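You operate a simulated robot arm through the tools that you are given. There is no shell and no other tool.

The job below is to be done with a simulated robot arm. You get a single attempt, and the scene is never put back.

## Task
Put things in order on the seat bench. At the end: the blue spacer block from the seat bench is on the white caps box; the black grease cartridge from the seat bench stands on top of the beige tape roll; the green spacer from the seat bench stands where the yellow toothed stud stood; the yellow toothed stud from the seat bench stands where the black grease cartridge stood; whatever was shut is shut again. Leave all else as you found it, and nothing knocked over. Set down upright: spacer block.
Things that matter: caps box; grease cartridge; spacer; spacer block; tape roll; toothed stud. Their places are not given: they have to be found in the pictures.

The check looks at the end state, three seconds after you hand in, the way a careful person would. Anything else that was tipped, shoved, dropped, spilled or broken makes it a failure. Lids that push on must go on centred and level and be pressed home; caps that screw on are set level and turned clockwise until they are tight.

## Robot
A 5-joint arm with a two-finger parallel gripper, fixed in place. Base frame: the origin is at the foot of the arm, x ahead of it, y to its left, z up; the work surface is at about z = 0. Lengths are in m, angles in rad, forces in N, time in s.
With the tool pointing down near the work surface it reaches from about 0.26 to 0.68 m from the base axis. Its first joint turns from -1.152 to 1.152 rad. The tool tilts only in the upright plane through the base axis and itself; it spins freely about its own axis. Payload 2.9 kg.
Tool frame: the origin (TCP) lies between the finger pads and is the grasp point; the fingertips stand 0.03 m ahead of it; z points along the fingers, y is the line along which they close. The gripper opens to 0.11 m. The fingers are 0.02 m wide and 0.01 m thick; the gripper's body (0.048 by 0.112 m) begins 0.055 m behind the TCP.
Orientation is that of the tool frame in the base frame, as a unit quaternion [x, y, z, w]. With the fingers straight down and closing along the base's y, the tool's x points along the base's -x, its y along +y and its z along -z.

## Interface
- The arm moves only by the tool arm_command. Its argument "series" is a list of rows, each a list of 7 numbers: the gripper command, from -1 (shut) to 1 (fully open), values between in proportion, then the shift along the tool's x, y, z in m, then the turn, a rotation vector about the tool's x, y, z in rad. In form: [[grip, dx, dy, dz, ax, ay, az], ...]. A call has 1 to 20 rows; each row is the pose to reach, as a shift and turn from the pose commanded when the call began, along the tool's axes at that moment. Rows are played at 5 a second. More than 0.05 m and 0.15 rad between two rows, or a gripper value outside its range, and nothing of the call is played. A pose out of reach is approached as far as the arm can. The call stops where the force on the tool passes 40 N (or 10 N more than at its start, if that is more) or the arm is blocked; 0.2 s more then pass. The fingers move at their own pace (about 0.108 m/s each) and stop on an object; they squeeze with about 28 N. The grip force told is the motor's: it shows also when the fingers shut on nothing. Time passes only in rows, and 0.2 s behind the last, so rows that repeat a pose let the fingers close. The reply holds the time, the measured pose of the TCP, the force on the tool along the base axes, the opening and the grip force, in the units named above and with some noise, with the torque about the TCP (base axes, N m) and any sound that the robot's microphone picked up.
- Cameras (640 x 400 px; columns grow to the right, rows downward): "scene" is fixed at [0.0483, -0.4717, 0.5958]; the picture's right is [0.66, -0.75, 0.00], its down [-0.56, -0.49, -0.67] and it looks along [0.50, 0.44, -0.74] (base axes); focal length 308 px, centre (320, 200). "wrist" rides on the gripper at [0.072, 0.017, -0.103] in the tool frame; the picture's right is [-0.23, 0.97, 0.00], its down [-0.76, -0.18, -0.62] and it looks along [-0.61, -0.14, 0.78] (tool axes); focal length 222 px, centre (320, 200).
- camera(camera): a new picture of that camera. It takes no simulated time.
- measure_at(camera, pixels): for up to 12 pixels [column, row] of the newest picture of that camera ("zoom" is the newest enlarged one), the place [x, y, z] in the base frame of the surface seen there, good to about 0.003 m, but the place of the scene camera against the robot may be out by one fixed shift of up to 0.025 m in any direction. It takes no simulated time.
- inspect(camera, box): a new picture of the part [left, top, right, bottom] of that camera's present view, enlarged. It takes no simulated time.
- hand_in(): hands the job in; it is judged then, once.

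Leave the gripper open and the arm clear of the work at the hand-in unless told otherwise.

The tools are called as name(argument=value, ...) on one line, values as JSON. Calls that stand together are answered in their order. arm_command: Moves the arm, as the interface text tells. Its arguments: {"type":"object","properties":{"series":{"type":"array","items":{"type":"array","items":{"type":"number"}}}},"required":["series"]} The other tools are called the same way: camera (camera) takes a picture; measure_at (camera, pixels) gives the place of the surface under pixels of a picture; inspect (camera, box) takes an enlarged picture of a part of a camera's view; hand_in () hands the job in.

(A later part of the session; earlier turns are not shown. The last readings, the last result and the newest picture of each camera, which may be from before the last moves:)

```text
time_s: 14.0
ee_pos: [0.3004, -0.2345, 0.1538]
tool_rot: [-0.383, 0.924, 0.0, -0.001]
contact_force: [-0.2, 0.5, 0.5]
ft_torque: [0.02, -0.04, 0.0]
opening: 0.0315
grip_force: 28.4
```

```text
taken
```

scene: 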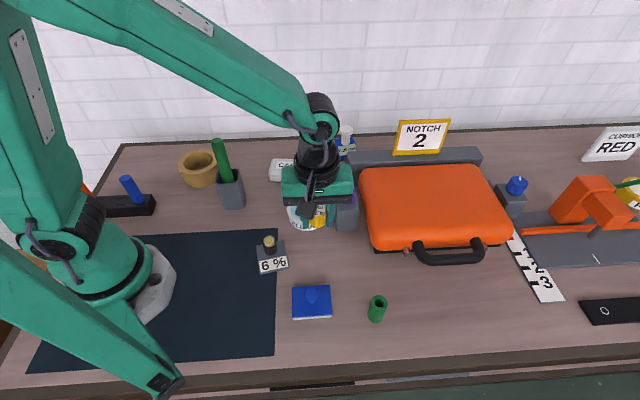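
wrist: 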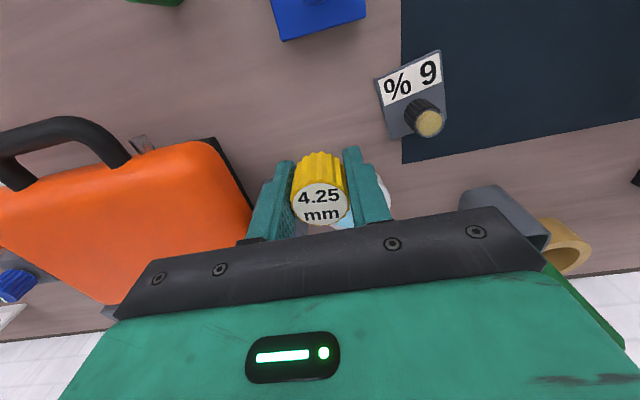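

It's clear below. I'll lower to 1 mm above the pick height and release, opening only to about 0.06, then rise.

arm_command(series=[[-1, 0, 0, 0.04, 0, 0, 0], [-1, 0, 0, 0.08, 0, 0, 0], [-1, 0, 0, 0.105, 0, 0, 0], [-1, 0, 0, 0.115, 0, 0, 0], [-1, 0, 0, 0.1195, 0, 0, 0], [-1, 0, 0, 0.1195, 0, 0, 0], [-0.3, 0, 0, 0.1195, 0, 0, 0], [0.1, 0, 0, 0.1195, 0, 0, 0], [0.1, 0, 0, 0.1195, 0, 0, 0], [0.1, 0, 0, 0.08, 0, 0, 0], [0.1, 0, 0, 0.04, 0, 0, 0], [0.1, 0, 0, 0.0, 0, 0, 0]])

camera(camera="wrist")

camera(camera="scene")

```text
time_s: 16.6
ee_pos: [0.2996, -0.2329, 0.154]
tool_rot: [-0.383, 0.924, 0.0, 0.0]
contact_force: [-0.5, 0.3, -0.1]
ft_torque: [0.01, -0.04, 0.07]
opening: 0.0604
grip_force: 0.0
```

```text
taken
```

wrist: 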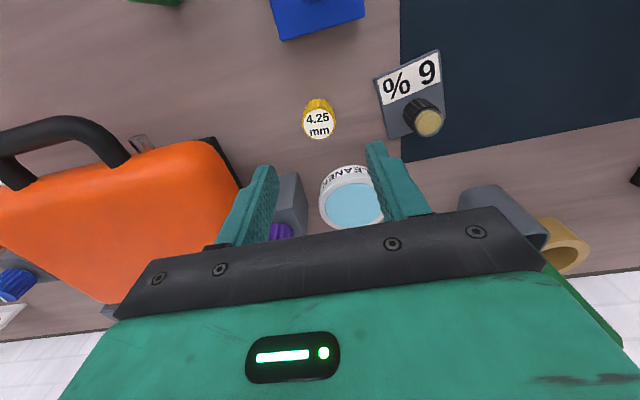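

```text
taken
```

scene: 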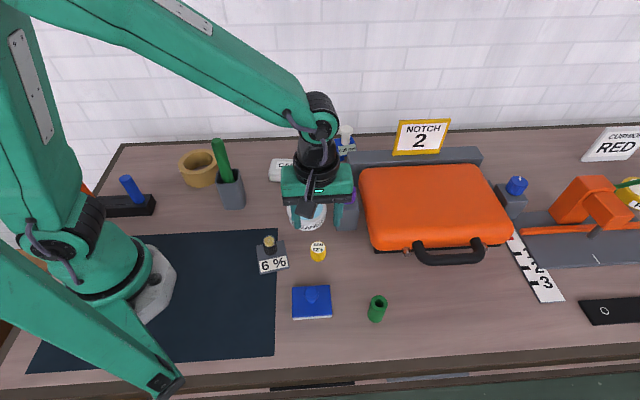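

The stud is standing at its temporary place. Next I'll move above the handle (centre about (0.446,-0.458)), spinning +90° so the fingers close across the bar along the slide direction.

arm_command(series=[[0.1, 0.005, -0.024, -0.01, 0, 0, 0.143], [0.1, 0.01, -0.047, -0.02, 0, 0, 0.286], [0.1, 0.015, -0.071, -0.02, 0, 0, 0.428], [0.1, 0.02, -0.095, -0.02, 0, 0, 0.571], [0.1, 0.025, -0.118, -0.02, 0, 0, 0.714], [0.1, 0.03, -0.142, -0.02, 0, 0, 0.857], [0.1, 0.034, -0.166, -0.02, 0, 0, 1.0], [0.1, 0.039, -0.19, -0.02, 0, 0, 1.142], [0.1, 0.044, -0.213, -0.02, 0, 0, 1.285], [0.1, 0.049, -0.237, -0.02, 0, 0, 1.428], [0.1, 0.0541, -0.2606, -0.02, 0, 0, 1.5708], [0.1, 0.0541, -0.2606, -0.02, 0, 0, 1.5708]])

camera(camera="wrist")

```text
time_s: 19.2
ee_pos: [0.4464, -0.4577, 0.1736]
tool_rot: [0.383, 0.924, 0.0, 0.0]
contact_force: [-0.1, 0.4, 0.1]
ft_torque: [0.04, 0.0, 0.04]
opening: 0.0606
grip_force: 0.1
```

```text
taken
```

wrist: 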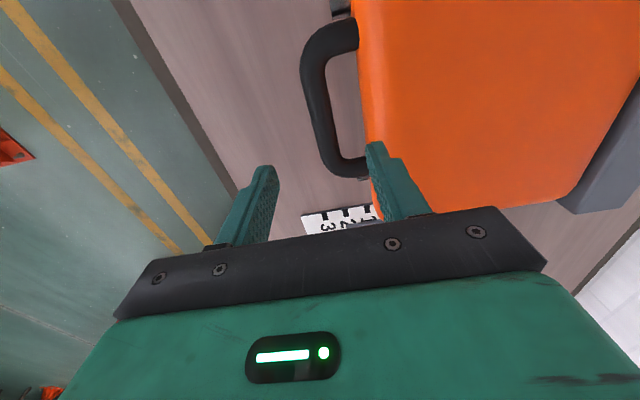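

The handle bar passes about column 320 at row 124, near the grasp line. I'll measure the bar and the space inside the loop.

inspect(camera="wrist", box=[280, 0, 420, 190])

measure_at(camera="wrist", pixels=[[313, 100], [308, 60], [322, 140], [306, 100], [323, 100], [340, 100], [375, 100], [355, 60], [370, 150], [340, 30], [350, 165], [345, 120]])

```text
2.11 times, centred on (350, 95) of wrist
```

zoom: 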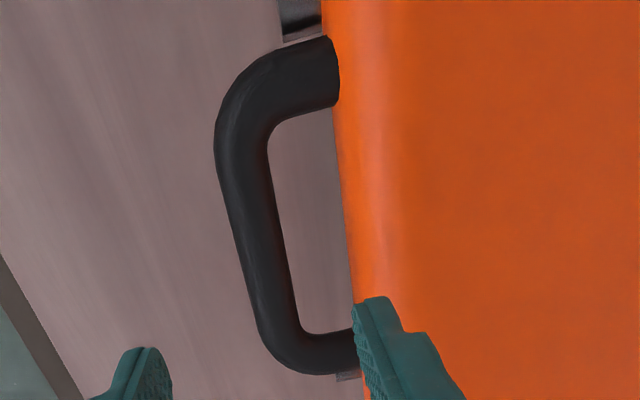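

```text
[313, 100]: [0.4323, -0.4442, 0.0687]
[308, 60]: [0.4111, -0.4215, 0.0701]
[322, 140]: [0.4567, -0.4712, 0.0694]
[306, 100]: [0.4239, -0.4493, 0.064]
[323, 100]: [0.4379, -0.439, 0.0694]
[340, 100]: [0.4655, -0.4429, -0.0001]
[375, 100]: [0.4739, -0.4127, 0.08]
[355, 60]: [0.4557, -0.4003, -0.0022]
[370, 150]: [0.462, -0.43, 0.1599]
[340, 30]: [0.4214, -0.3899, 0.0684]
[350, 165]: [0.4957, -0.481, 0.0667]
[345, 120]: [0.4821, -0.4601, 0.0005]
```

The bar's centre is at v = -0.0095, z ≈ 0.061, and it's about 0.018 thick. I'll narrow the opening to about 0.046 so the inner finger stays clear of the seat front, lower to z = 0.06, and look before closing.

arm_command(series=[[-0.16, 0, -0.0014, 0.02, 0, 0, 0], [-0.16, 0, -0.0014, 0.05, 0, 0, 0], [-0.16, 0, -0.0014, 0.08, 0, 0, 0], [-0.16, 0, -0.0014, 0.1, 0, 0, 0], [-0.16, 0, -0.0014, 0.115, 0, 0, 0], [-0.16, 0, -0.0014, 0.115, 0, 0, 0]])

camera(camera="wrist")

inspect(camera="scene", box=[360, 180, 560, 310])

```text
time_s: 20.6
ee_pos: [0.4438, -0.4583, 0.0605]
tool_rot: [0.383, 0.924, 0.0, 0.0]
contact_force: [0.1, -0.1, -0.5]
ft_torque: [-0.03, -0.01, 0.03]
opening: 0.0463
grip_force: 0.1
```

```text
taken
```

wrist: 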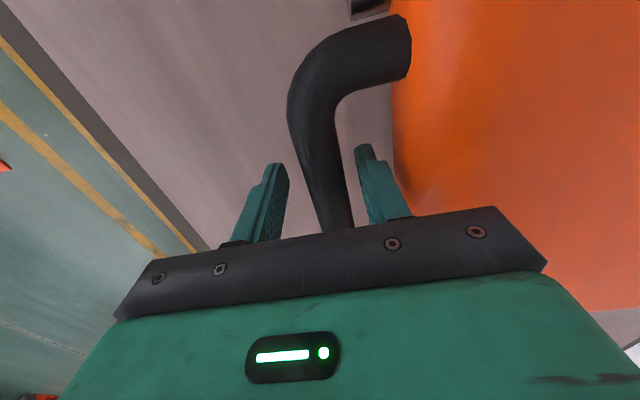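

```text
3.08 times, centred on (460, 245) of scene
```

zoom: 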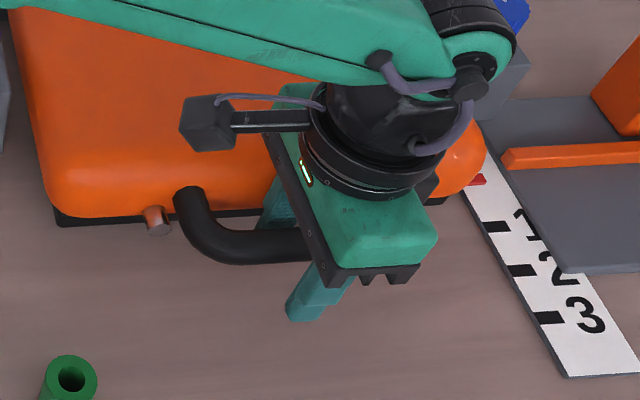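

The fingers straddle the bar cleanly. Closing on it now.

arm_command(series=[[-1, 0, 0, 0, 0, 0, 0], [-1, 0, 0, 0, 0, 0, 0], [-1, 0, 0, 0, 0, 0, 0]])

camera(camera="wrist")

```text
time_s: 21.4
ee_pos: [0.4469, -0.4556, 0.0581]
tool_rot: [0.381, 0.925, 0.0, 0.0]
contact_force: [22.8, 20.0, -4.1]
ft_torque: [-0.11, -0.08, -0.15]
opening: 0.0216
grip_force: 45.2
```

```text
taken
```

wrist: 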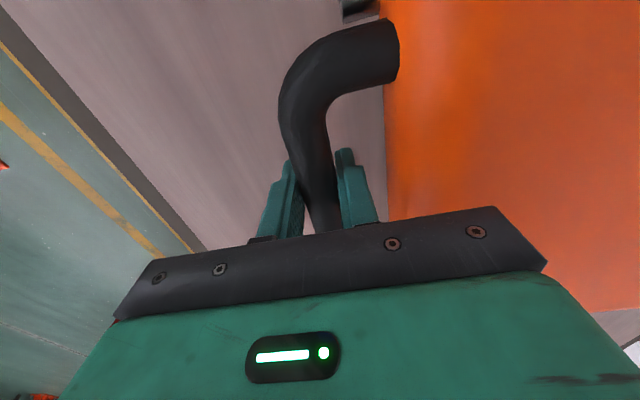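

The bar pulls the tool with about 30 N along +v, because the arm is 3 mm off the bar centre. So the seat doesn't move freely at 30 N. I'll relax by shifting +v 3.5 mm and read the force again.

arm_command(series=[[-1, 0, 0.002, 0, 0, 0, 0], [-1, 0, 0.0035, 0, 0, 0, 0], [-1, 0, 0.0035, 0, 0, 0, 0]])

camera(camera="scene")

inspect(camera="scene", box=[340, 140, 560, 310])

```text
time_s: 22.2
ee_pos: [0.4471, -0.4556, 0.06]
tool_rot: [0.383, 0.924, 0.0, 0.0]
contact_force: [14.5, 9.0, -4.5]
ft_torque: [-0.07, -0.06, 0.14]
opening: 0.0218
grip_force: 45.3
```

```text
taken
```

scene: 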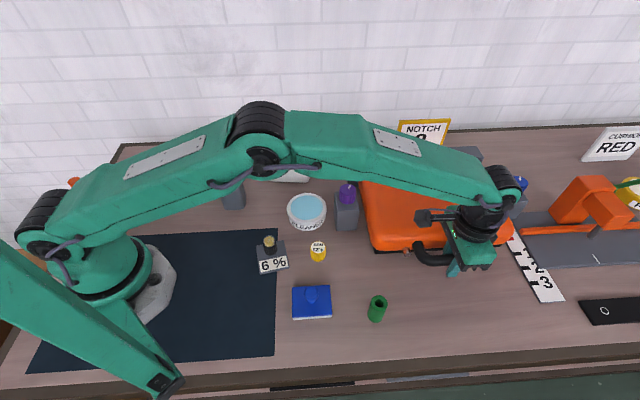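

```text
2.35 times, centred on (450, 225) of scene
```

zoom: 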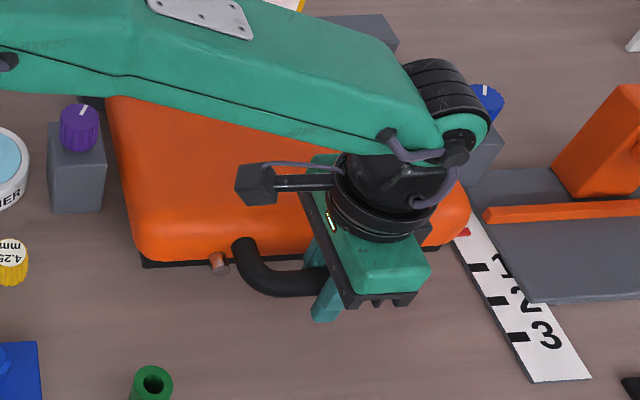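

arm_command(series=[[-1, 0, 0.001, 0, 0, 0, 0], [-1, 0, 0.001, 0, 0, 0, 0], [-1, 0, 0.001, 0, 0, 0, 0], [-1, 0, 0.001, 0, 0, 0, 0]])

```text
time_s: 23.2
ee_pos: [0.4474, -0.4545, 0.0605]
tool_rot: [0.383, 0.924, 0.0, -0.001]
contact_force: [2.5, 2.8, -3.1]
ft_torque: [0.09, 0.12, 0.08]
opening: 0.0216
grip_force: 45.4
```

The force is now near zero. I'll test a gentle pull along -v in small steps. The call stops by itself at 40 N.

arm_command(series=[[-1, 0, -0.002, 0, 0, 0, 0], [-1, 0, -0.004, 0, 0, 0, 0], [-1, 0, -0.006, 0, 0, 0, 0], [-1, 0, -0.008, 0, 0, 0, 0], [-1, 0, -0.01, 0, 0, 0, 0]])

```text
time_s: 24.4
ee_pos: [0.4442, -0.4591, 0.0596]
tool_rot: [0.381, 0.925, 0.001, -0.001]
contact_force: [13.1, 30.9, 0.2]
ft_torque: [-0.79, -0.73, -0.24]
opening: 0.0214
grip_force: 45.3
```

The TCP moved about 5 mm in the pull direction at 33 N. I'll hold and check whether the seat itself is moving.

arm_command(series=[[-1, 0, 0, 0, 0, 0, 0], [-1, 0, 0, 0, 0, 0, 0], [-1, 0, 0, 0, 0, 0, 0]])

inspect(camera="scene", box=[340, 140, 560, 310])

camera(camera="wrist")

```text
time_s: 25.2
ee_pos: [0.4429, -0.4589, 0.0582]
tool_rot: [0.38, 0.925, 0.0, 0.0]
contact_force: [11.4, 30.7, 1.3]
ft_torque: [0.25, 0.29, -0.22]
opening: 0.0218
grip_force: 44.3
```

```text
2.35 times, centred on (450, 225) of scene
```

zoom: 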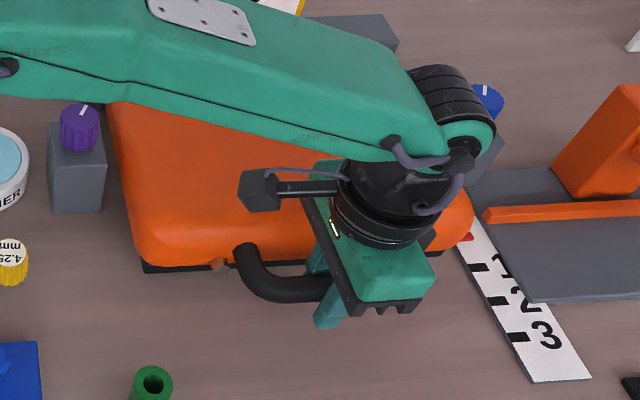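

```text
taken
```

wrist: 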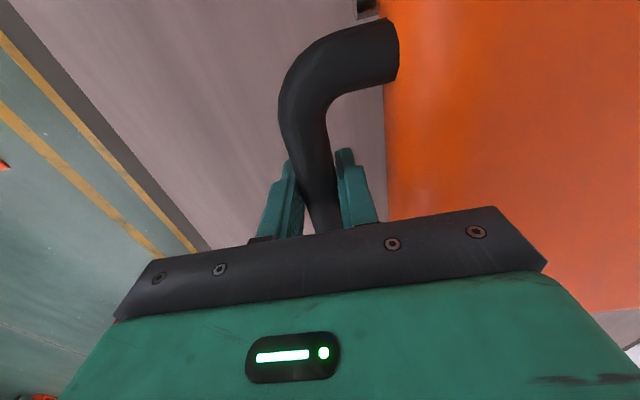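

The seat has started to slide: the copper rod end shows less, and the pull is about 30 N of friction. There's a 13 N sideways component, so I'll ease 2 mm toward -u and keep pulling along -v.

arm_command(series=[[-1, 0.002, 0, 0, 0, 0, 0], [-1, 0.002, -0.003, 0, 0, 0, 0], [-1, 0.002, -0.006, 0, 0, 0, 0], [-1, 0.002, -0.009, 0, 0, 0, 0], [-1, 0.002, -0.012, 0, 0, 0, 0], [-1, 0.002, -0.015, 0, 0, 0, 0], [-1, 0.002, -0.018, 0, 0, 0, 0]])

inspect(camera="scene", box=[340, 140, 560, 310])

```text
time_s: 26.0
ee_pos: [0.4415, -0.4614, 0.0593]
tool_rot: [0.379, 0.925, -0.002, 0.004]
contact_force: [3.3, -1.7, -3.4]
ft_torque: [0.26, 0.24, -0.19]
opening: 0.0216
grip_force: 45.0
stopped in row 3: the force on the tool passed its limit at 44 N (the readings are from after the stop); the commanded pose is now the measured one
```

```text
2.35 times, centred on (450, 225) of scene
```

zoom: 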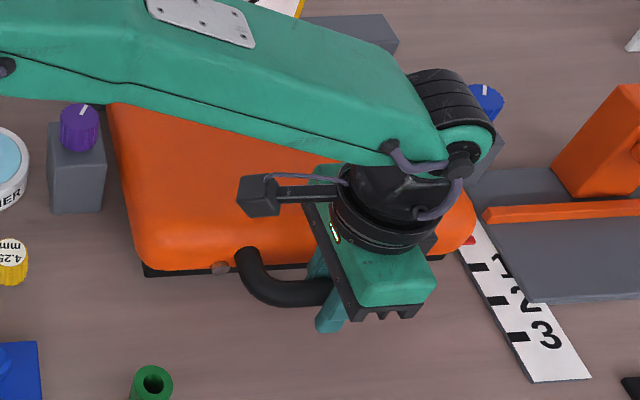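

It moved to 9 mm total, then hit 44 N at the faster rate. I'll pull more slowly, 1.5 mm per row.

arm_command(series=[[-1, 0, -0.0015, 0, 0, 0, 0], [-1, 0, -0.003, 0, 0, 0, 0], [-1, 0, -0.0045, 0, 0, 0, 0], [-1, 0, -0.006, 0, 0, 0, 0], [-1, 0, -0.0075, 0, 0, 0, 0], [-1, 0, -0.009, 0, 0, 0, 0], [-1, 0, -0.0105, 0, 0, 0, 0], [-1, 0, -0.012, 0, 0, 0, 0], [-1, 0, -0.0135, 0, 0, 0, 0], [-1, 0, -0.015, 0, 0, 0, 0], [-1, 0, -0.0165, 0, 0, 0, 0], [-1, 0, -0.018, 0, 0, 0, 0], [-1, 0, -0.0195, 0, 0, 0, 0], [-1, 0, -0.021, 0, 0, 0, 0]])

```text
time_s: 28.6
ee_pos: [0.4302, -0.4712, 0.06]
tool_rot: [0.377, 0.926, -0.002, 0.005]
contact_force: [3.0, -1.8, -1.9]
ft_torque: [0.15, 0.16, -0.43]
opening: 0.0215
grip_force: 44.8
stopped in row 13: the force on the tool passed its limit at 40 N (the readings are from after the stop); the commanded pose is now the measured one
```

Now 24 mm out and still sliding well when slow. Continuing at 1.2 mm per row.

arm_command(series=[[-1, 0, -0.0012, 0, 0, 0, 0], [-1, 0, -0.0024, 0, 0, 0, 0], [-1, 0, -0.0036, 0, 0, 0, 0], [-1, 0, -0.0048, 0, 0, 0, 0], [-1, 0, -0.006, 0, 0, 0, 0], [-1, 0, -0.0072, 0, 0, 0, 0], [-1, 0, -0.0084, 0, 0, 0, 0], [-1, 0, -0.0096, 0, 0, 0, 0], [-1, 0, -0.0108, 0, 0, 0, 0], [-1, 0, -0.012, 0, 0, 0, 0], [-1, 0, -0.0132, 0, 0, 0, 0], [-1, 0, -0.0144, 0, 0, 0, 0], [-1, 0, -0.0156, 0, 0, 0, 0], [-1, 0, -0.0168, 0, 0, 0, 0], [-1, 0, -0.018, 0, 0, 0, 0], [-1, 0, -0.0192, 0, 0, 0, 0], [-1, 0, -0.0204, 0, 0, 0, 0], [-1, 0, -0.0216, 0, 0, 0, 0], [-1, 0, -0.0228, 0, 0, 0, 0], [-1, 0, -0.024, 0, 0, 0, 0]])

camera(camera="scene")

```text
time_s: 32.8
ee_pos: [0.414, -0.4872, 0.0598]
tool_rot: [0.376, 0.927, -0.001, 0.003]
contact_force: [5.3, 37.1, 10.8]
ft_torque: [-0.55, -0.49, -0.67]
opening: 0.0218
grip_force: 45.3
```

```text
taken
```

scene: 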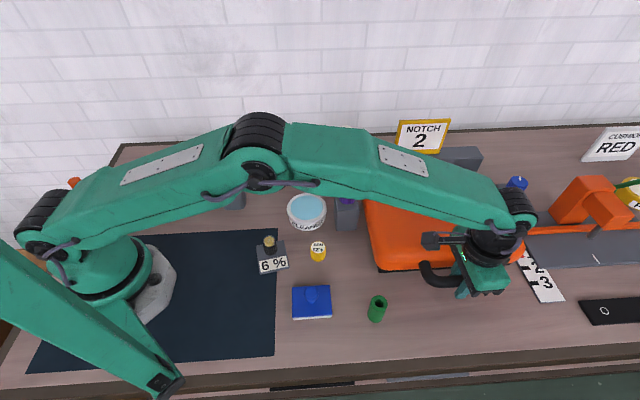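

It's 47 mm out with about 30 N along the slide and 22 N sideways. I'll ease 3 mm toward -u and 1.5 mm up, then continue.

arm_command(series=[[-1, 0.002, 0, -0.001, 0, 0, 0], [-1, 0.003, -0.0012, -0.0015, 0, 0, 0], [-1, 0.003, -0.0024, -0.0015, 0, 0, 0], [-1, 0.003, -0.0036, -0.0015, 0, 0, 0], [-1, 0.003, -0.0048, -0.0015, 0, 0, 0], [-1, 0.003, -0.006, -0.0015, 0, 0, 0], [-1, 0.003, -0.0072, -0.0015, 0, 0, 0], [-1, 0.003, -0.0084, -0.0015, 0, 0, 0], [-1, 0.003, -0.0096, -0.0015, 0, 0, 0], [-1, 0.003, -0.0108, -0.0015, 0, 0, 0], [-1, 0.003, -0.012, -0.0015, 0, 0, 0], [-1, 0.003, -0.0132, -0.0015, 0, 0, 0], [-1, 0.003, -0.0144, -0.0015, 0, 0, 0], [-1, 0.003, -0.0156, -0.0015, 0, 0, 0], [-1, 0.003, -0.0168, -0.0015, 0, 0, 0], [-1, 0.003, -0.018, -0.0015, 0, 0, 0], [-1, 0.003, -0.0192, -0.0015, 0, 0, 0], [-1, 0.003, -0.0204, -0.0015, 0, 0, 0], [-1, 0.003, -0.0216, -0.0015, 0, 0, 0], [-1, 0.003, -0.0228, -0.0015, 0, 0, 0]])

```text
time_s: 37.0
ee_pos: [0.3981, -0.501, 0.0616]
tool_rot: [0.375, 0.927, -0.003, 0.005]
contact_force: [25.4, 11.4, -17.3]
ft_torque: [-0.73, -0.68, -0.78]
opening: 0.0218
grip_force: 44.8
```

It's 68 mm out. Now I'll back the trims off slightly and continue another 23 mm.

arm_command(series=[[-1, -0.001, 0, 0.001, 0, 0, 0], [-1, -0.001, -0.0012, 0.001, 0, 0, 0], [-1, -0.001, -0.0024, 0.001, 0, 0, 0], [-1, -0.001, -0.0036, 0.001, 0, 0, 0], [-1, -0.001, -0.0048, 0.001, 0, 0, 0], [-1, -0.001, -0.006, 0.001, 0, 0, 0], [-1, -0.001, -0.0072, 0.001, 0, 0, 0], [-1, -0.001, -0.0084, 0.001, 0, 0, 0], [-1, -0.001, -0.0096, 0.001, 0, 0, 0], [-1, -0.001, -0.0108, 0.001, 0, 0, 0], [-1, -0.001, -0.012, 0.001, 0, 0, 0], [-1, -0.001, -0.0132, 0.001, 0, 0, 0], [-1, -0.001, -0.0144, 0.001, 0, 0, 0], [-1, -0.001, -0.0156, 0.001, 0, 0, 0], [-1, -0.001, -0.0168, 0.001, 0, 0, 0], [-1, -0.001, -0.018, 0.001, 0, 0, 0], [-1, -0.001, -0.0192, 0.001, 0, 0, 0], [-1, -0.001, -0.0204, 0.001, 0, 0, 0], [-1, -0.001, -0.0216, 0.001, 0, 0, 0], [-1, -0.001, -0.0228, 0.001, 0, 0, 0]])

camera(camera="scene")

inspect(camera="scene", box=[340, 140, 560, 310])

```text
time_s: 41.2
ee_pos: [0.3804, -0.5174, 0.0611]
tool_rot: [0.376, 0.927, -0.001, 0.003]
contact_force: [8.5, 34.3, 17.4]
ft_torque: [0.18, 0.04, -0.67]
opening: 0.0216
grip_force: 45.0
```

```text
taken
```

scene: 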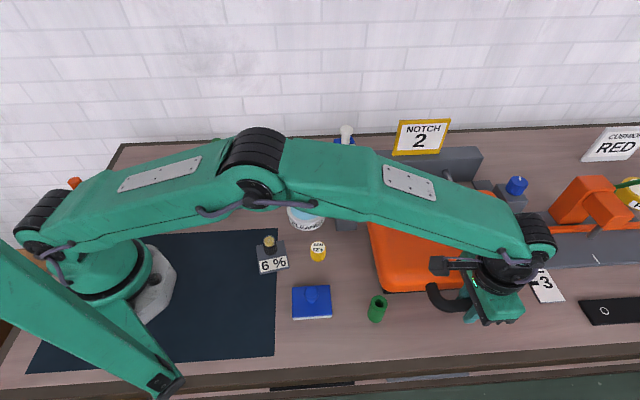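

```text
2.35 times, centred on (450, 225) of scene
```

zoom: 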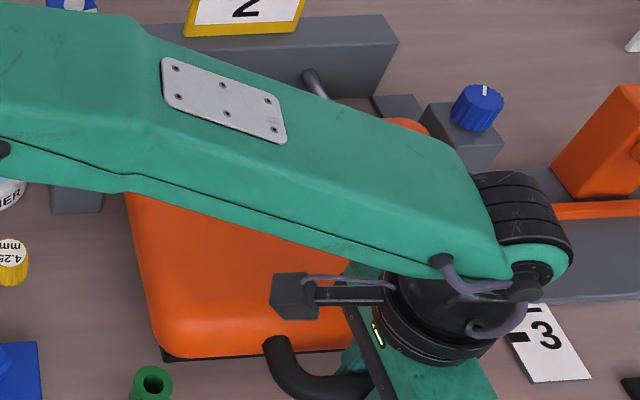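

The seat is 92 mm out, and in back a rod and the space behind the seat are becoming visible. The seat's front-left corner is about 3 cm from the green spacer, so I'll stop here. I'll relax the pull, open the fingers slightly and rise straight up.

arm_command(series=[[-1, 0.001, 0.003, -0.001, 0, 0, 0], [-1, 0.001, 0.006, -0.0015, 0, 0, 0], [-1, 0.001, 0.006, -0.0015, 0, 0, 0], [-1, 0.001, 0.006, -0.0015, 0, 0, 0]])

```text
time_s: 42.2
ee_pos: [0.3819, -0.5187, 0.0605]
tool_rot: [0.38, 0.925, -0.004, 0.006]
contact_force: [-1.8, -17.1, -5.6]
ft_torque: [-0.22, -0.19, -0.3]
opening: 0.0214
grip_force: 45.1
```

arm_command(series=[[-1, -0.0015, -0.002, 0, 0, 0, 0], [-1, -0.0015, -0.002, 0, 0, 0, 0], [-0.6, -0.0015, -0.002, 0, 0, 0, 0], [-0.16, -0.0015, -0.002, 0, 0, 0, 0], [-0.16, -0.0015, -0.002, 0, 0, 0, 0]])

camera(camera="wrist")

```text
time_s: 43.4
ee_pos: [0.3815, -0.5182, 0.0608]
tool_rot: [0.377, 0.926, -0.003, 0.004]
contact_force: [-0.6, -0.1, -0.4]
ft_torque: [0.0, 0.0, 0.04]
opening: 0.0461
grip_force: 0.2
```

```text
taken
```

wrist: 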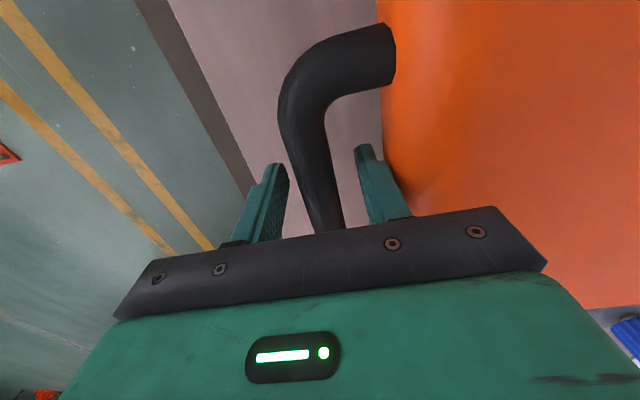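

Released cleanly. The bar is now at u ≈ 0.636, v ≈ -0.097. I'll rise, straighten the tool, and move over the opened space between beam and seat to look in.

arm_command(series=[[-0.16, 0, 0, -0.04, 0, 0, 0], [-0.16, 0, 0, -0.08, -0.001, 0.004, 0.005], [-0.16, 0, 0, -0.12, -0.0026, 0.0096, 0.0122], [-0.16, 0, 0, -0.16, -0.0026, 0.0096, 0.0122], [-0.16, 0, 0, -0.2, -0.0026, 0.0096, 0.0122], [-0.16, 0.005, 0.02, -0.24, -0.0026, 0.0096, 0.0122], [-0.16, 0.0145, 0.06, -0.24, -0.0026, 0.0096, 0.0122], [-0.16, 0.024, 0.1, -0.24, -0.0026, 0.0096, 0.0122], [-0.16, 0.034, 0.14, -0.24, -0.0026, 0.0096, 0.0122], [-0.16, 0.044, 0.18, -0.24, -0.0026, 0.0096, 0.0122], [-0.16, 0.055, 0.22, -0.24, -0.0026, 0.0096, 0.0122], [-0.16, 0.065, 0.255, -0.24, -0.0026, 0.0096, 0.0122], [-0.16, 0.0725, 0.2867, -0.24, -0.0026, 0.0096, 0.0122]])

camera(camera="wrist")

camera(camera="scene")

```text
time_s: 46.2
ee_pos: [0.5283, -0.2605, 0.2999]
tool_rot: [0.384, 0.923, -0.001, 0.001]
contact_force: [-0.2, -0.3, -0.3]
ft_torque: [0.0, 0.02, -0.01]
opening: 0.0464
grip_force: 0.1
out of reach, approached as far as the arm can: row 5, 6
```

```text
taken
```

wrist: 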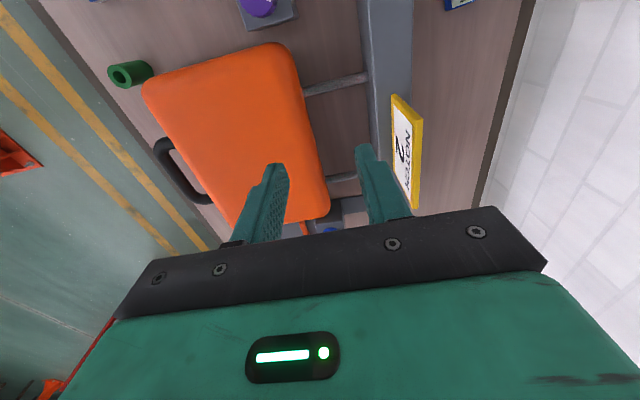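

```text
taken
```

scene: 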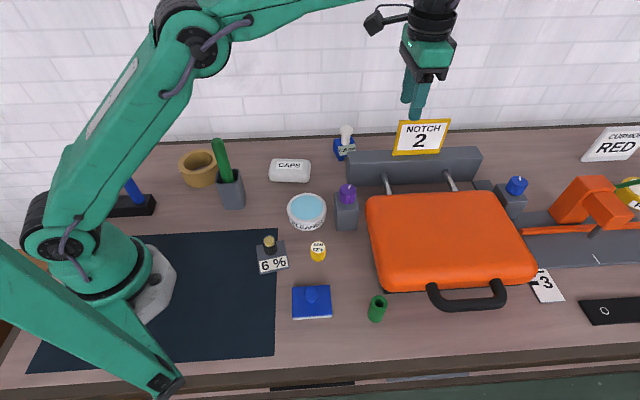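

inspect(camera="wrist", box=[120, 20, 440, 240])

inspect(camera="scene", box=[340, 140, 560, 310])

inspect(camera="scene", box=[340, 140, 440, 210])

inspect(camera="scene", box=[430, 150, 560, 230])

```text
1.82 times, centred on (280, 130) of wrist
```

zoom: 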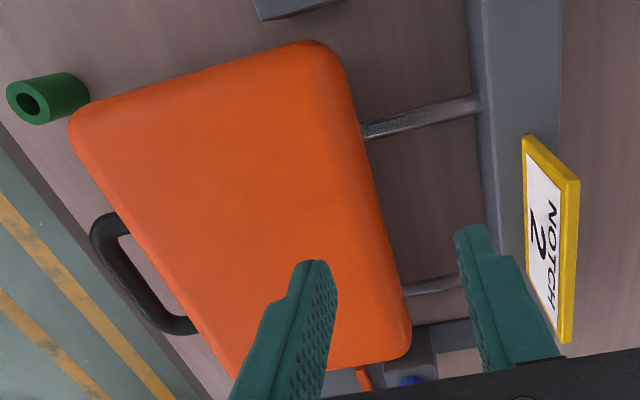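

```text
2.35 times, centred on (450, 225) of scene
```

zoom: 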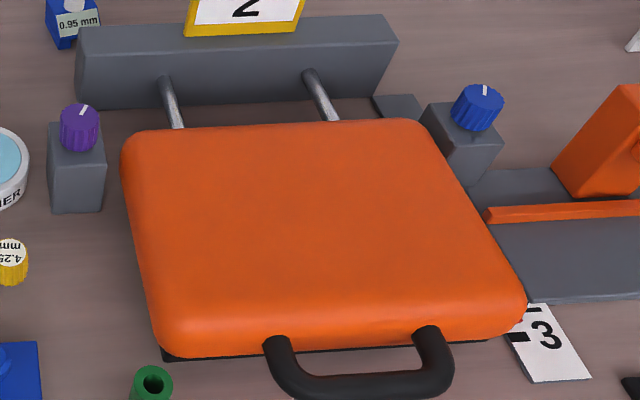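

```text
5.71 times, centred on (390, 175) of scene
```

zoom: 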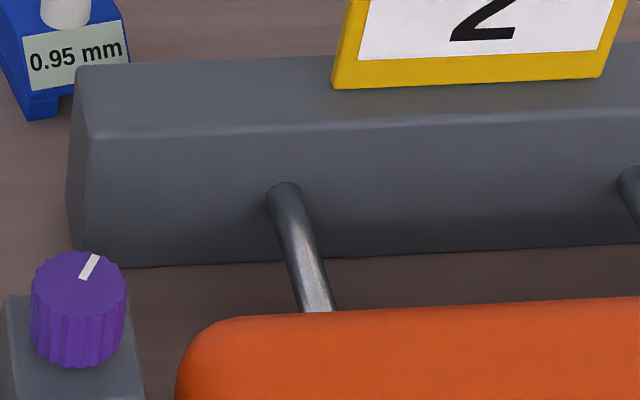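

```text
4.92 times, centred on (495, 190) of scene
```

zoom: 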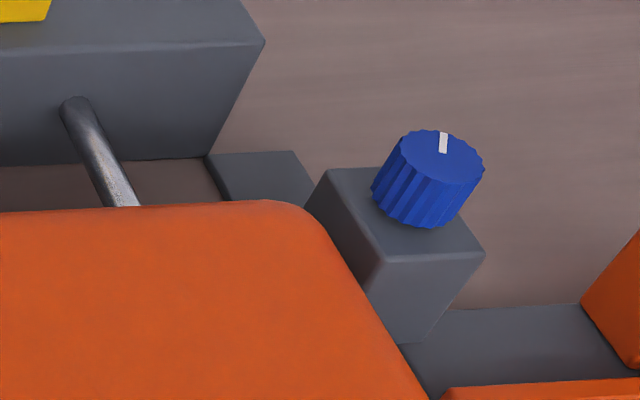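

Behind the seat there's only bare wood and two rods so far. I want to see low under the rear of the seat, so I'll spin so the camera is on the beam side looking toward the seat's rear, and go lower.

arm_command(series=[[-0.16, -0.0045, 0.0014, 0.007, 0, 0, 0.143], [-0.16, -0.009, 0.0028, 0.014, 0, 0, 0.286], [-0.16, -0.0135, 0.0042, 0.02, 0, 0, 0.428], [-0.16, -0.018, 0.0057, 0.027, 0, 0, 0.571], [-0.16, -0.0225, 0.0071, 0.034, 0, 0, 0.714], [-0.16, -0.027, 0.0085, 0.04, 0, 0, 0.857], [-0.16, -0.0315, 0.01, 0.047, 0, 0, 1.0], [-0.16, -0.036, 0.0113, 0.054, 0, 0, 1.142], [-0.16, -0.0405, 0.0128, 0.06, 0, 0, 1.285], [-0.16, -0.045, 0.0142, 0.07, 0, 0, 1.428], [-0.16, -0.0495, 0.0156, 0.08, 0, 0, 1.5708], [-0.16, -0.0495, 0.0156, 0.08, 0, 0, 1.5708]])

camera(camera="wrist")

```text
time_s: 48.8
ee_pos: [0.5757, -0.2848, 0.2233]
tool_rot: [0.924, 0.381, 0.0, 0.001]
contact_force: [-0.5, -0.2, 0.4]
ft_torque: [-0.01, 0.0, 0.02]
opening: 0.0463
grip_force: 0.1
```

```text
taken
```

wrist: 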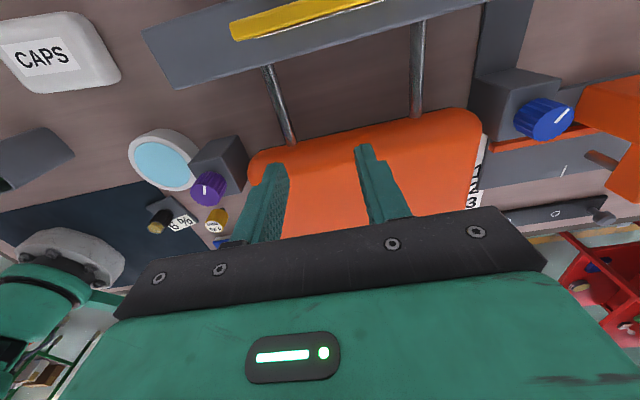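

inspect(camera="wrist", box=[140, 0, 500, 220])

measure_at(camera="wrist", pixels=[[350, 100], [350, 128], [270, 90], [280, 110], [417, 60], [460, 80], [490, 70], [340, 120], [400, 115], [290, 155], [300, 145], [240, 130]])

```text
1.78 times, centred on (320, 110) of wrist
```

zoom: 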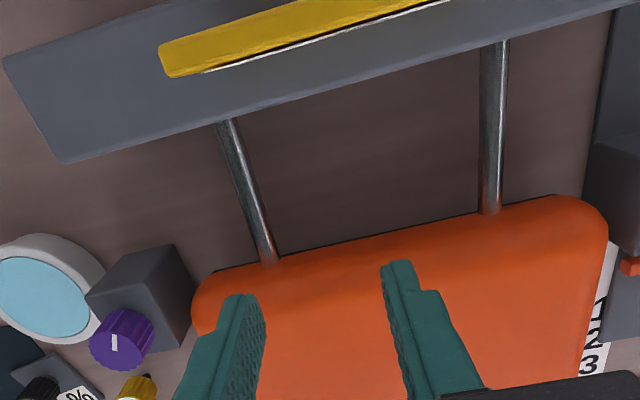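

```text
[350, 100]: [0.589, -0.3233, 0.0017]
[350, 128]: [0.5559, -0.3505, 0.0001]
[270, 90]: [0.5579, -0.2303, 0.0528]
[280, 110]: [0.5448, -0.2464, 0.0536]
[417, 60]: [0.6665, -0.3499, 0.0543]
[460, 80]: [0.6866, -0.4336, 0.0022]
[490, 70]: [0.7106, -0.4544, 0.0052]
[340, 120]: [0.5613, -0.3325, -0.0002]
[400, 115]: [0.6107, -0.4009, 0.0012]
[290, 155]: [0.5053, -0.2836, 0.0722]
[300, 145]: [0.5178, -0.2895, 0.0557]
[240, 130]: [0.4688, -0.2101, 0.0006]
```

Only bare bench in the exposed strip, so I need to look under the seat itself. I'll go around to the seat's left side and tilt the tool outward, so the camera looks almost horizontally under the seat. First I'll rise and move back toward the base side.

arm_command(series=[[-0.16, 0, 0, -0.02, 0, 0, 0.12], [-0.16, -0.03, -0.02, -0.04, 0, 0, 0.24], [-0.16, -0.06, -0.04, -0.04, 0, 0, 0.36], [-0.16, -0.09, -0.06, -0.04, 0, 0, 0.48], [-0.16, -0.11, -0.08, -0.04, 0, 0, 0.6], [-0.16, -0.13, -0.1, -0.04, 0, 0, 0.72], [-0.16, -0.15, -0.12, -0.04, 0, 0, 0.84], [-0.16, -0.16, -0.14, -0.04, 0, 0, 0.96]])

camera(camera="scene")

```text
time_s: 50.6
ee_pos: [0.3654, -0.2965, 0.2603]
tool_rot: [0.996, -0.088, 0.001, 0.0]
contact_force: [-0.8, 0.4, -0.4]
ft_torque: [0.01, -0.01, -0.02]
opening: 0.0463
grip_force: 0.0
```

```text
taken
```

scene: 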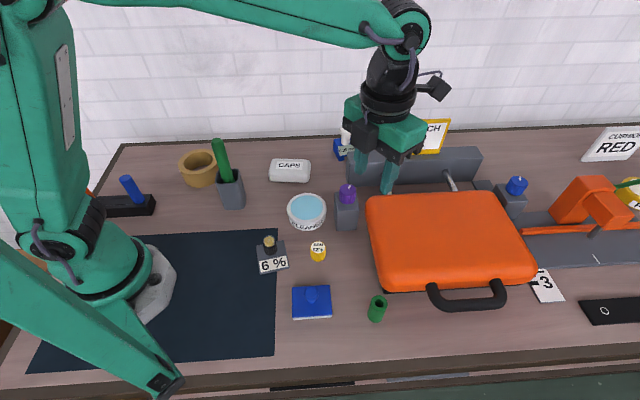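

I turned the spin the wrong way, so the camera points toward the base. I'll spin back the other way (-151°) so the camera is on the base side looking outward, and come to (0.325,-0.265).

arm_command(series=[[-0.16, -0.003, -0.001, 0.003, 0, 0, -0.146], [-0.16, -0.005, -0.0025, 0.006, 0, 0, -0.293], [-0.16, -0.0075, -0.004, 0.009, 0, 0, -0.439], [-0.16, -0.01, -0.005, 0.012, 0, 0, -0.586], [-0.16, -0.0125, -0.006, 0.015, 0, 0, -0.732], [-0.16, -0.015, -0.0075, 0.018, 0, 0, -0.878], [-0.16, -0.0175, -0.009, 0.021, 0, 0, -1.025], [-0.16, -0.02, -0.01, 0.024, 0, 0, -1.171], [-0.16, -0.0225, -0.011, 0.027, 0, 0, -1.318], [-0.16, -0.025, -0.0125, 0.03, 0, 0, -1.464], [-0.16, -0.0275, -0.014, 0.033, 0, 0, -1.61], [-0.16, -0.03, -0.015, 0.036, 0, 0, -1.757], [-0.16, -0.0325, -0.016, 0.039, 0, 0, -1.903], [-0.16, -0.035, -0.0175, 0.042, 0, 0, -2.05], [-0.16, -0.0375, -0.019, 0.044, 0, 0, -2.196], [-0.16, -0.04, -0.02, 0.046, 0, 0, -2.342], [-0.16, -0.0425, -0.0215, 0.048, 0, 0, -2.489], [-0.16, -0.0446, -0.0225, 0.05, 0, 0, -2.635]])

camera(camera="wrist")

```text
time_s: 54.4
ee_pos: [0.3238, -0.2669, 0.2111]
tool_rot: [0.333, 0.943, 0.0, 0.001]
contact_force: [-0.4, -0.3, -1.3]
ft_torque: [-0.01, -0.02, -0.01]
opening: 0.0462
grip_force: 0.1
```

```text
taken
```

wrist: 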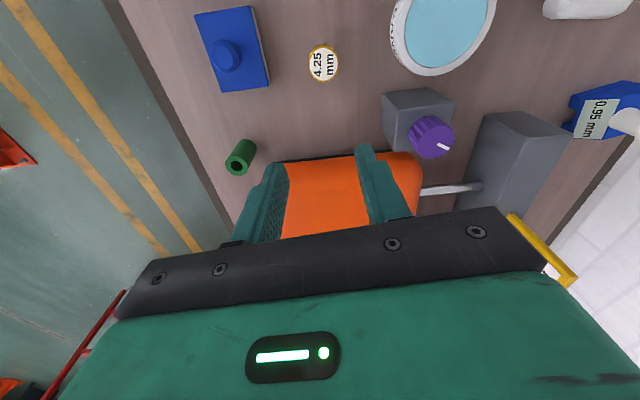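

Now the seat's left side is in view at (330,200). I'll tilt the tool outward about its y-axis by -0.7 rad in steps while lowering to z ≈ 0.13, and look.

arm_command(series=[[-0.16, 0, 0, 0.01, 0, -0.12, 0], [-0.16, 0, 0, 0.025, 0, -0.24, 0], [-0.16, 0, 0, 0.04, 0, -0.36, 0], [-0.16, 0, 0, 0.055, 0, -0.48, 0], [-0.16, 0, 0, 0.07, 0, -0.6, 0], [-0.16, 0, 0, 0.08, 0, -0.7, 0], [-0.16, 0, 0, 0.08, 0, -0.7, 0]])

camera(camera="wrist")

```text
time_s: 56.0
ee_pos: [0.3232, -0.2677, 0.1309]
tool_rot: [0.316, 0.884, -0.116, 0.324]
contact_force: [0.5, -0.7, -0.4]
ft_torque: [0.02, 0.0, 0.0]
opening: 0.0463
grip_force: 0.0
```

```text
taken
```

wrist: 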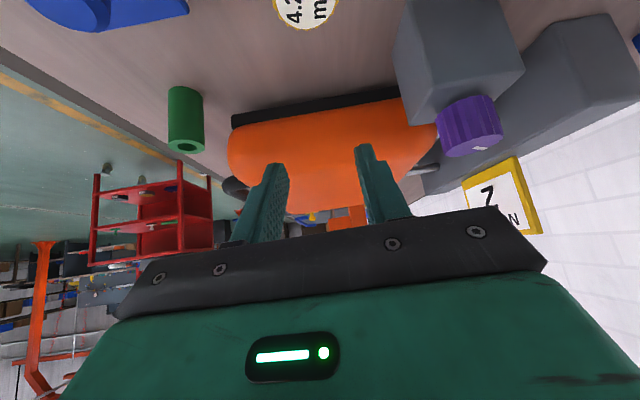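

inspect(camera="wrist", box=[200, 60, 450, 200])

measure_at(camera="wrist", pixels=[[240, 118], [240, 124], [320, 105], [320, 112], [320, 98], [390, 95], [280, 120], [320, 140], [260, 170], [236, 112], [395, 90], [410, 95]])

```text
2.56 times, centred on (325, 130) of wrist
```

zoom: 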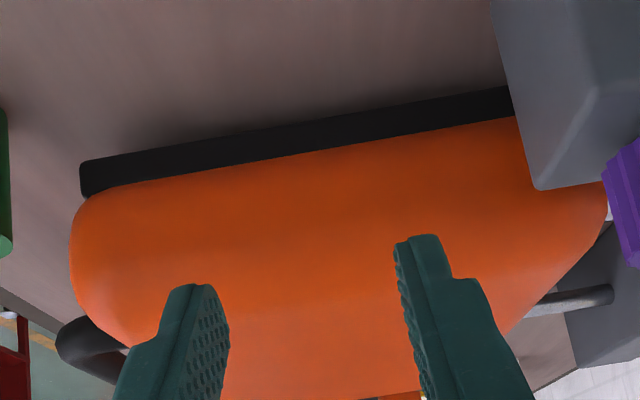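

```text
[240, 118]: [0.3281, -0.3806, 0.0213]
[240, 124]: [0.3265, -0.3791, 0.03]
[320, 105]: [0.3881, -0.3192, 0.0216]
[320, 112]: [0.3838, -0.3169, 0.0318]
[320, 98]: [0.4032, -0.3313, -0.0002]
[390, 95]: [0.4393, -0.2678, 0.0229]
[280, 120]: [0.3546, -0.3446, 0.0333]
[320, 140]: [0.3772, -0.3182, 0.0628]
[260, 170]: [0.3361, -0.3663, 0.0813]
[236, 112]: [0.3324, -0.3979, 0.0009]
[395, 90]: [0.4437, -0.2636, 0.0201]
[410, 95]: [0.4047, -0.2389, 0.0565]
```

The black pan hangs only about 1 cm above the bench and moves with the seat, so nothing is hidden under it. I'll restore the seat later. For now I'll undo the tilt, rise, and survey the left part (tape roll, cup, black block) and the "6 %" object more closely.

arm_command(series=[[-0.16, 0.01, 0, -0.01, 0, 0.12, 0], [-0.16, 0.02, 0, -0.025, 0, 0.24, 0], [-0.16, 0.03, 0, -0.04, 0, 0.36, 0], [-0.16, 0.04, 0, -0.06, 0, 0.48, 0], [-0.16, 0.05, 0, -0.08, 0, 0.6, 0], [-0.16, 0.064, 0, -0.077, 0, 0.7, 0]])

camera(camera="wrist")

camera(camera="scene")

```text
time_s: 57.4
ee_pos: [0.2466, -0.2044, 0.1471]
tool_rot: [0.334, 0.942, 0.0, -0.001]
contact_force: [-0.7, 0.4, -0.5]
ft_torque: [-0.01, 0.03, -0.03]
opening: 0.0462
grip_force: 0.2
```

```text
taken
```

wrist: 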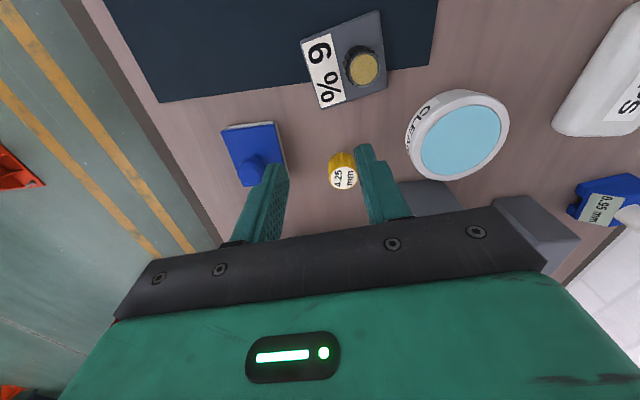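

```text
taken
```

scene: 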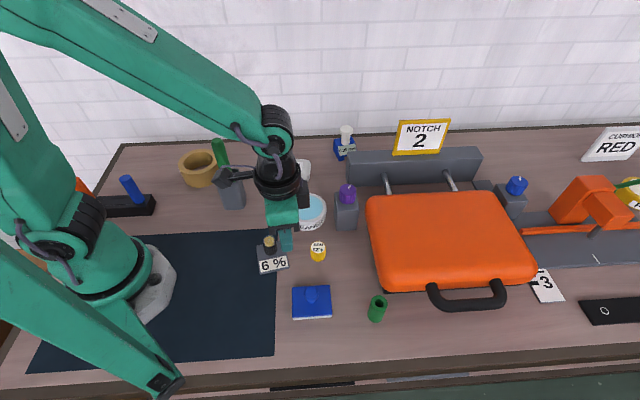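

I moved a bit further inward than planned, but nothing was touched. This gives a close view of the "6 %" object, so I'll zoom in.

inspect(camera="wrist", box=[290, 0, 400, 115])

measure_at(camera="wrist", pixels=[[363, 67], [345, 60], [348, 45], [304, 40], [322, 108], [378, 13], [385, 92], [330, 85], [363, 50], [375, 70], [352, 70], [340, 30]])

measure_at(camera="scene", pixels=[[181, 170], [215, 165], [197, 153], [198, 186], [186, 165], [210, 165], [197, 158], [200, 175], [125, 185], [133, 200], [230, 180], [220, 160]])

```text
3.48 times, centred on (345, 58) of wrist
```

zoom: 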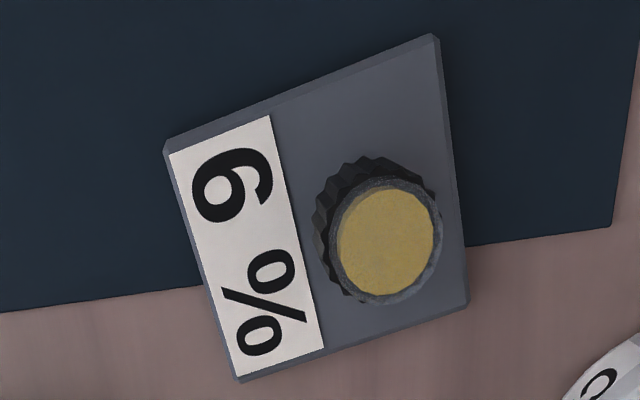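

```text
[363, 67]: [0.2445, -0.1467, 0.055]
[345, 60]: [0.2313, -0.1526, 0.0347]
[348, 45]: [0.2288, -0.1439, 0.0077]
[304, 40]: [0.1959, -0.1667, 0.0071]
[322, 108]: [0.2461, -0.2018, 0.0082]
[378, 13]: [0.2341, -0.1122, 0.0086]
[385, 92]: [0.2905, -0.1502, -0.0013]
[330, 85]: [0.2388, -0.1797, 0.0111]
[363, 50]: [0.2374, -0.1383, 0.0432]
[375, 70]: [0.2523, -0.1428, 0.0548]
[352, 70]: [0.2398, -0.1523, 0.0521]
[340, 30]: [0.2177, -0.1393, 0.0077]
```

```text
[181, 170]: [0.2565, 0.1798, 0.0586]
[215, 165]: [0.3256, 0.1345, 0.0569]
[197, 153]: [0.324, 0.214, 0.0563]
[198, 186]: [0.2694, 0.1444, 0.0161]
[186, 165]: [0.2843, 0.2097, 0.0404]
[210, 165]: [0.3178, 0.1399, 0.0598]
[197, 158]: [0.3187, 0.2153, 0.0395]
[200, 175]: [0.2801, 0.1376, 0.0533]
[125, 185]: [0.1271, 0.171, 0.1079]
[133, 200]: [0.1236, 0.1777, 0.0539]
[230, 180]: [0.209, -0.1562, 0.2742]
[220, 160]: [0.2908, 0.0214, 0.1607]
```

The "6 %" piece is a grey plate about 6 cm square carrying a black ribbed column filled with tan, which looks like grease. Before deciding, I'll survey the left area (tape roll, cup, black block) with the camera facing +y.

arm_command(series=[[-0.16, 0, 0, -0.04, 0, 0, -0.14], [-0.16, 0, 0, -0.08, 0, 0, -0.28], [-0.16, 0, 0, -0.12, 0, 0, -0.42], [-0.16, 0.005, 0.01, -0.153, 0, 0, -0.56], [-0.16, 0.014, 0.022, -0.153, 0, 0, -0.7], [-0.16, 0.023, 0.034, -0.153, 0, 0, -0.84], [-0.16, 0.032, 0.046, -0.153, 0, 0, -0.98], [-0.16, 0.041, 0.059, -0.153, 0, 0, -1.12], [-0.16, 0.05, 0.072, -0.153, 0, 0, -1.26], [-0.16, 0.06, 0.085, -0.153, 0, 0, -1.4], [-0.16, 0.07, 0.098, -0.153, 0, 0, -1.54], [-0.16, 0.08, 0.112, -0.153, 0, 0, -1.68], [-0.16, 0.09, 0.126, -0.153, 0, 0, -1.82], [-0.16, 0.1, 0.14, -0.153, 0, 0, -1.96], [-0.16, 0.11, 0.154, -0.153, 0, 0, -2.1], [-0.16, 0.118, 0.1674, -0.153, 0, 0, -2.25]])

camera(camera="wrist")

camera(camera="scene")

```text
time_s: 60.8
ee_pos: [0.2606, -0.0006, 0.3024]
tool_rot: [0.707, -0.707, 0.001, -0.001]
contact_force: [0.0, 0.4, 0.1]
ft_torque: [0.01, 0.0, 0.01]
opening: 0.0461
grip_force: 0.0
```

```text
taken
```

wrist: 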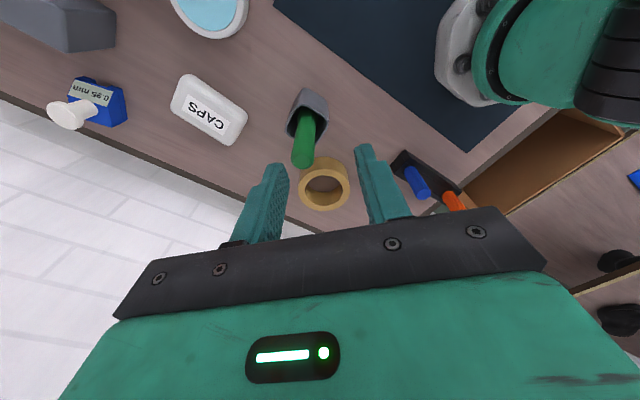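

```text
taken
```

scene: 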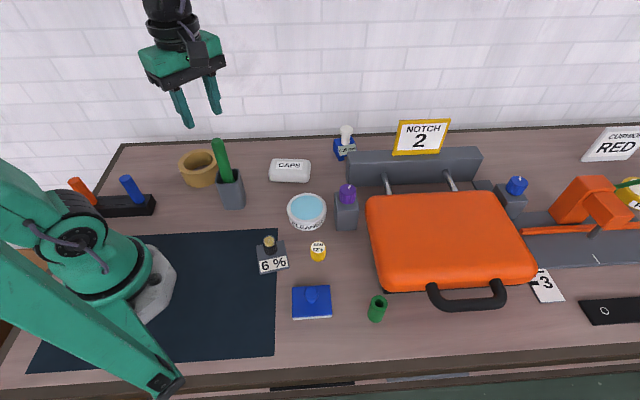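

inspect(camera="wrist", box=[260, 70, 480, 230])

inspect(camera="wrist", box=[480, 100, 640, 350])

inspect(camera="wrist", box=[0, 40, 260, 200])

measure_at(camera="wrist", pixels=[[302, 183], [346, 186], [324, 205], [325, 165], [310, 185], [338, 185], [324, 195], [324, 178], [208, 110], [178, 100], [240, 120], [205, 125]])

```text
2.50 times, centred on (370, 150) of wrist
```

zoom: 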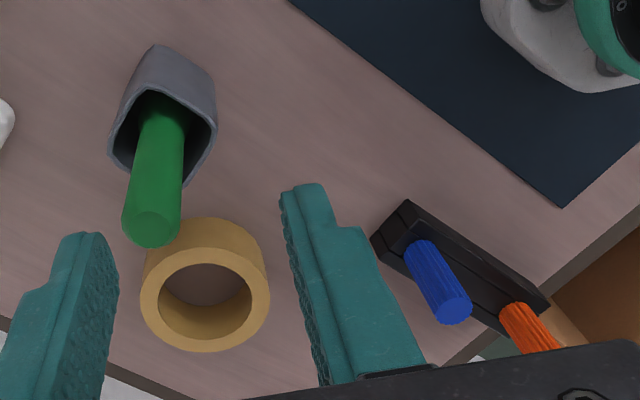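

```text
1.60 times, centred on (560, 225) of wrist
```

zoom: 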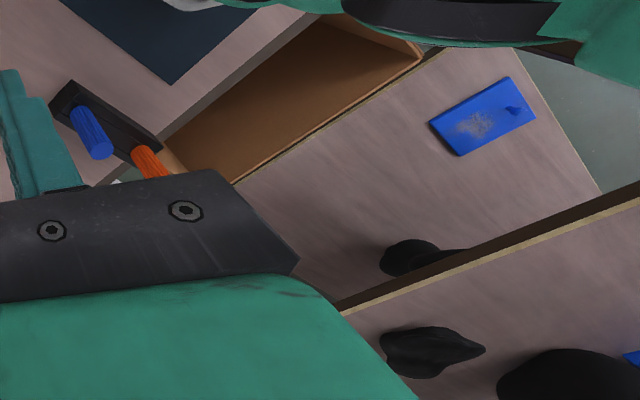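

```text
2.46 times, centred on (130, 120) of wrist
```

zoom: 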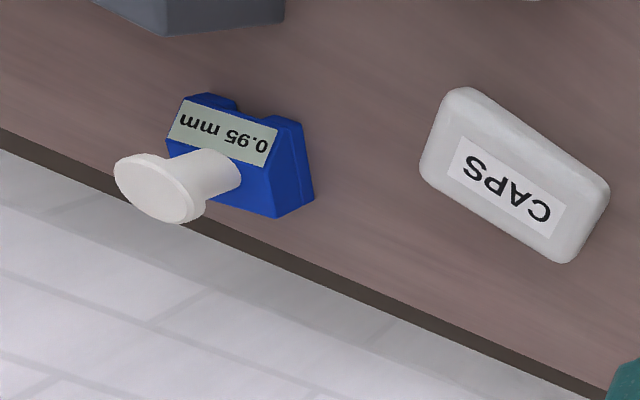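

```text
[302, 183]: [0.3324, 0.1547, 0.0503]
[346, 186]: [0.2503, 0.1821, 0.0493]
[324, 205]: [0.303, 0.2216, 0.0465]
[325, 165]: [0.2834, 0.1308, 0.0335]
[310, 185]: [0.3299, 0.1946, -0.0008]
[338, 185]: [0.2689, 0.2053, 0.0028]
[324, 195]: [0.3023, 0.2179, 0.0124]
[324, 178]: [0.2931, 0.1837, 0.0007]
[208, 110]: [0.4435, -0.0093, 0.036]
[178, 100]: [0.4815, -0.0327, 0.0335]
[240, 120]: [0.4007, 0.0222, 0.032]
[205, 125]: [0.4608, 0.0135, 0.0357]
```

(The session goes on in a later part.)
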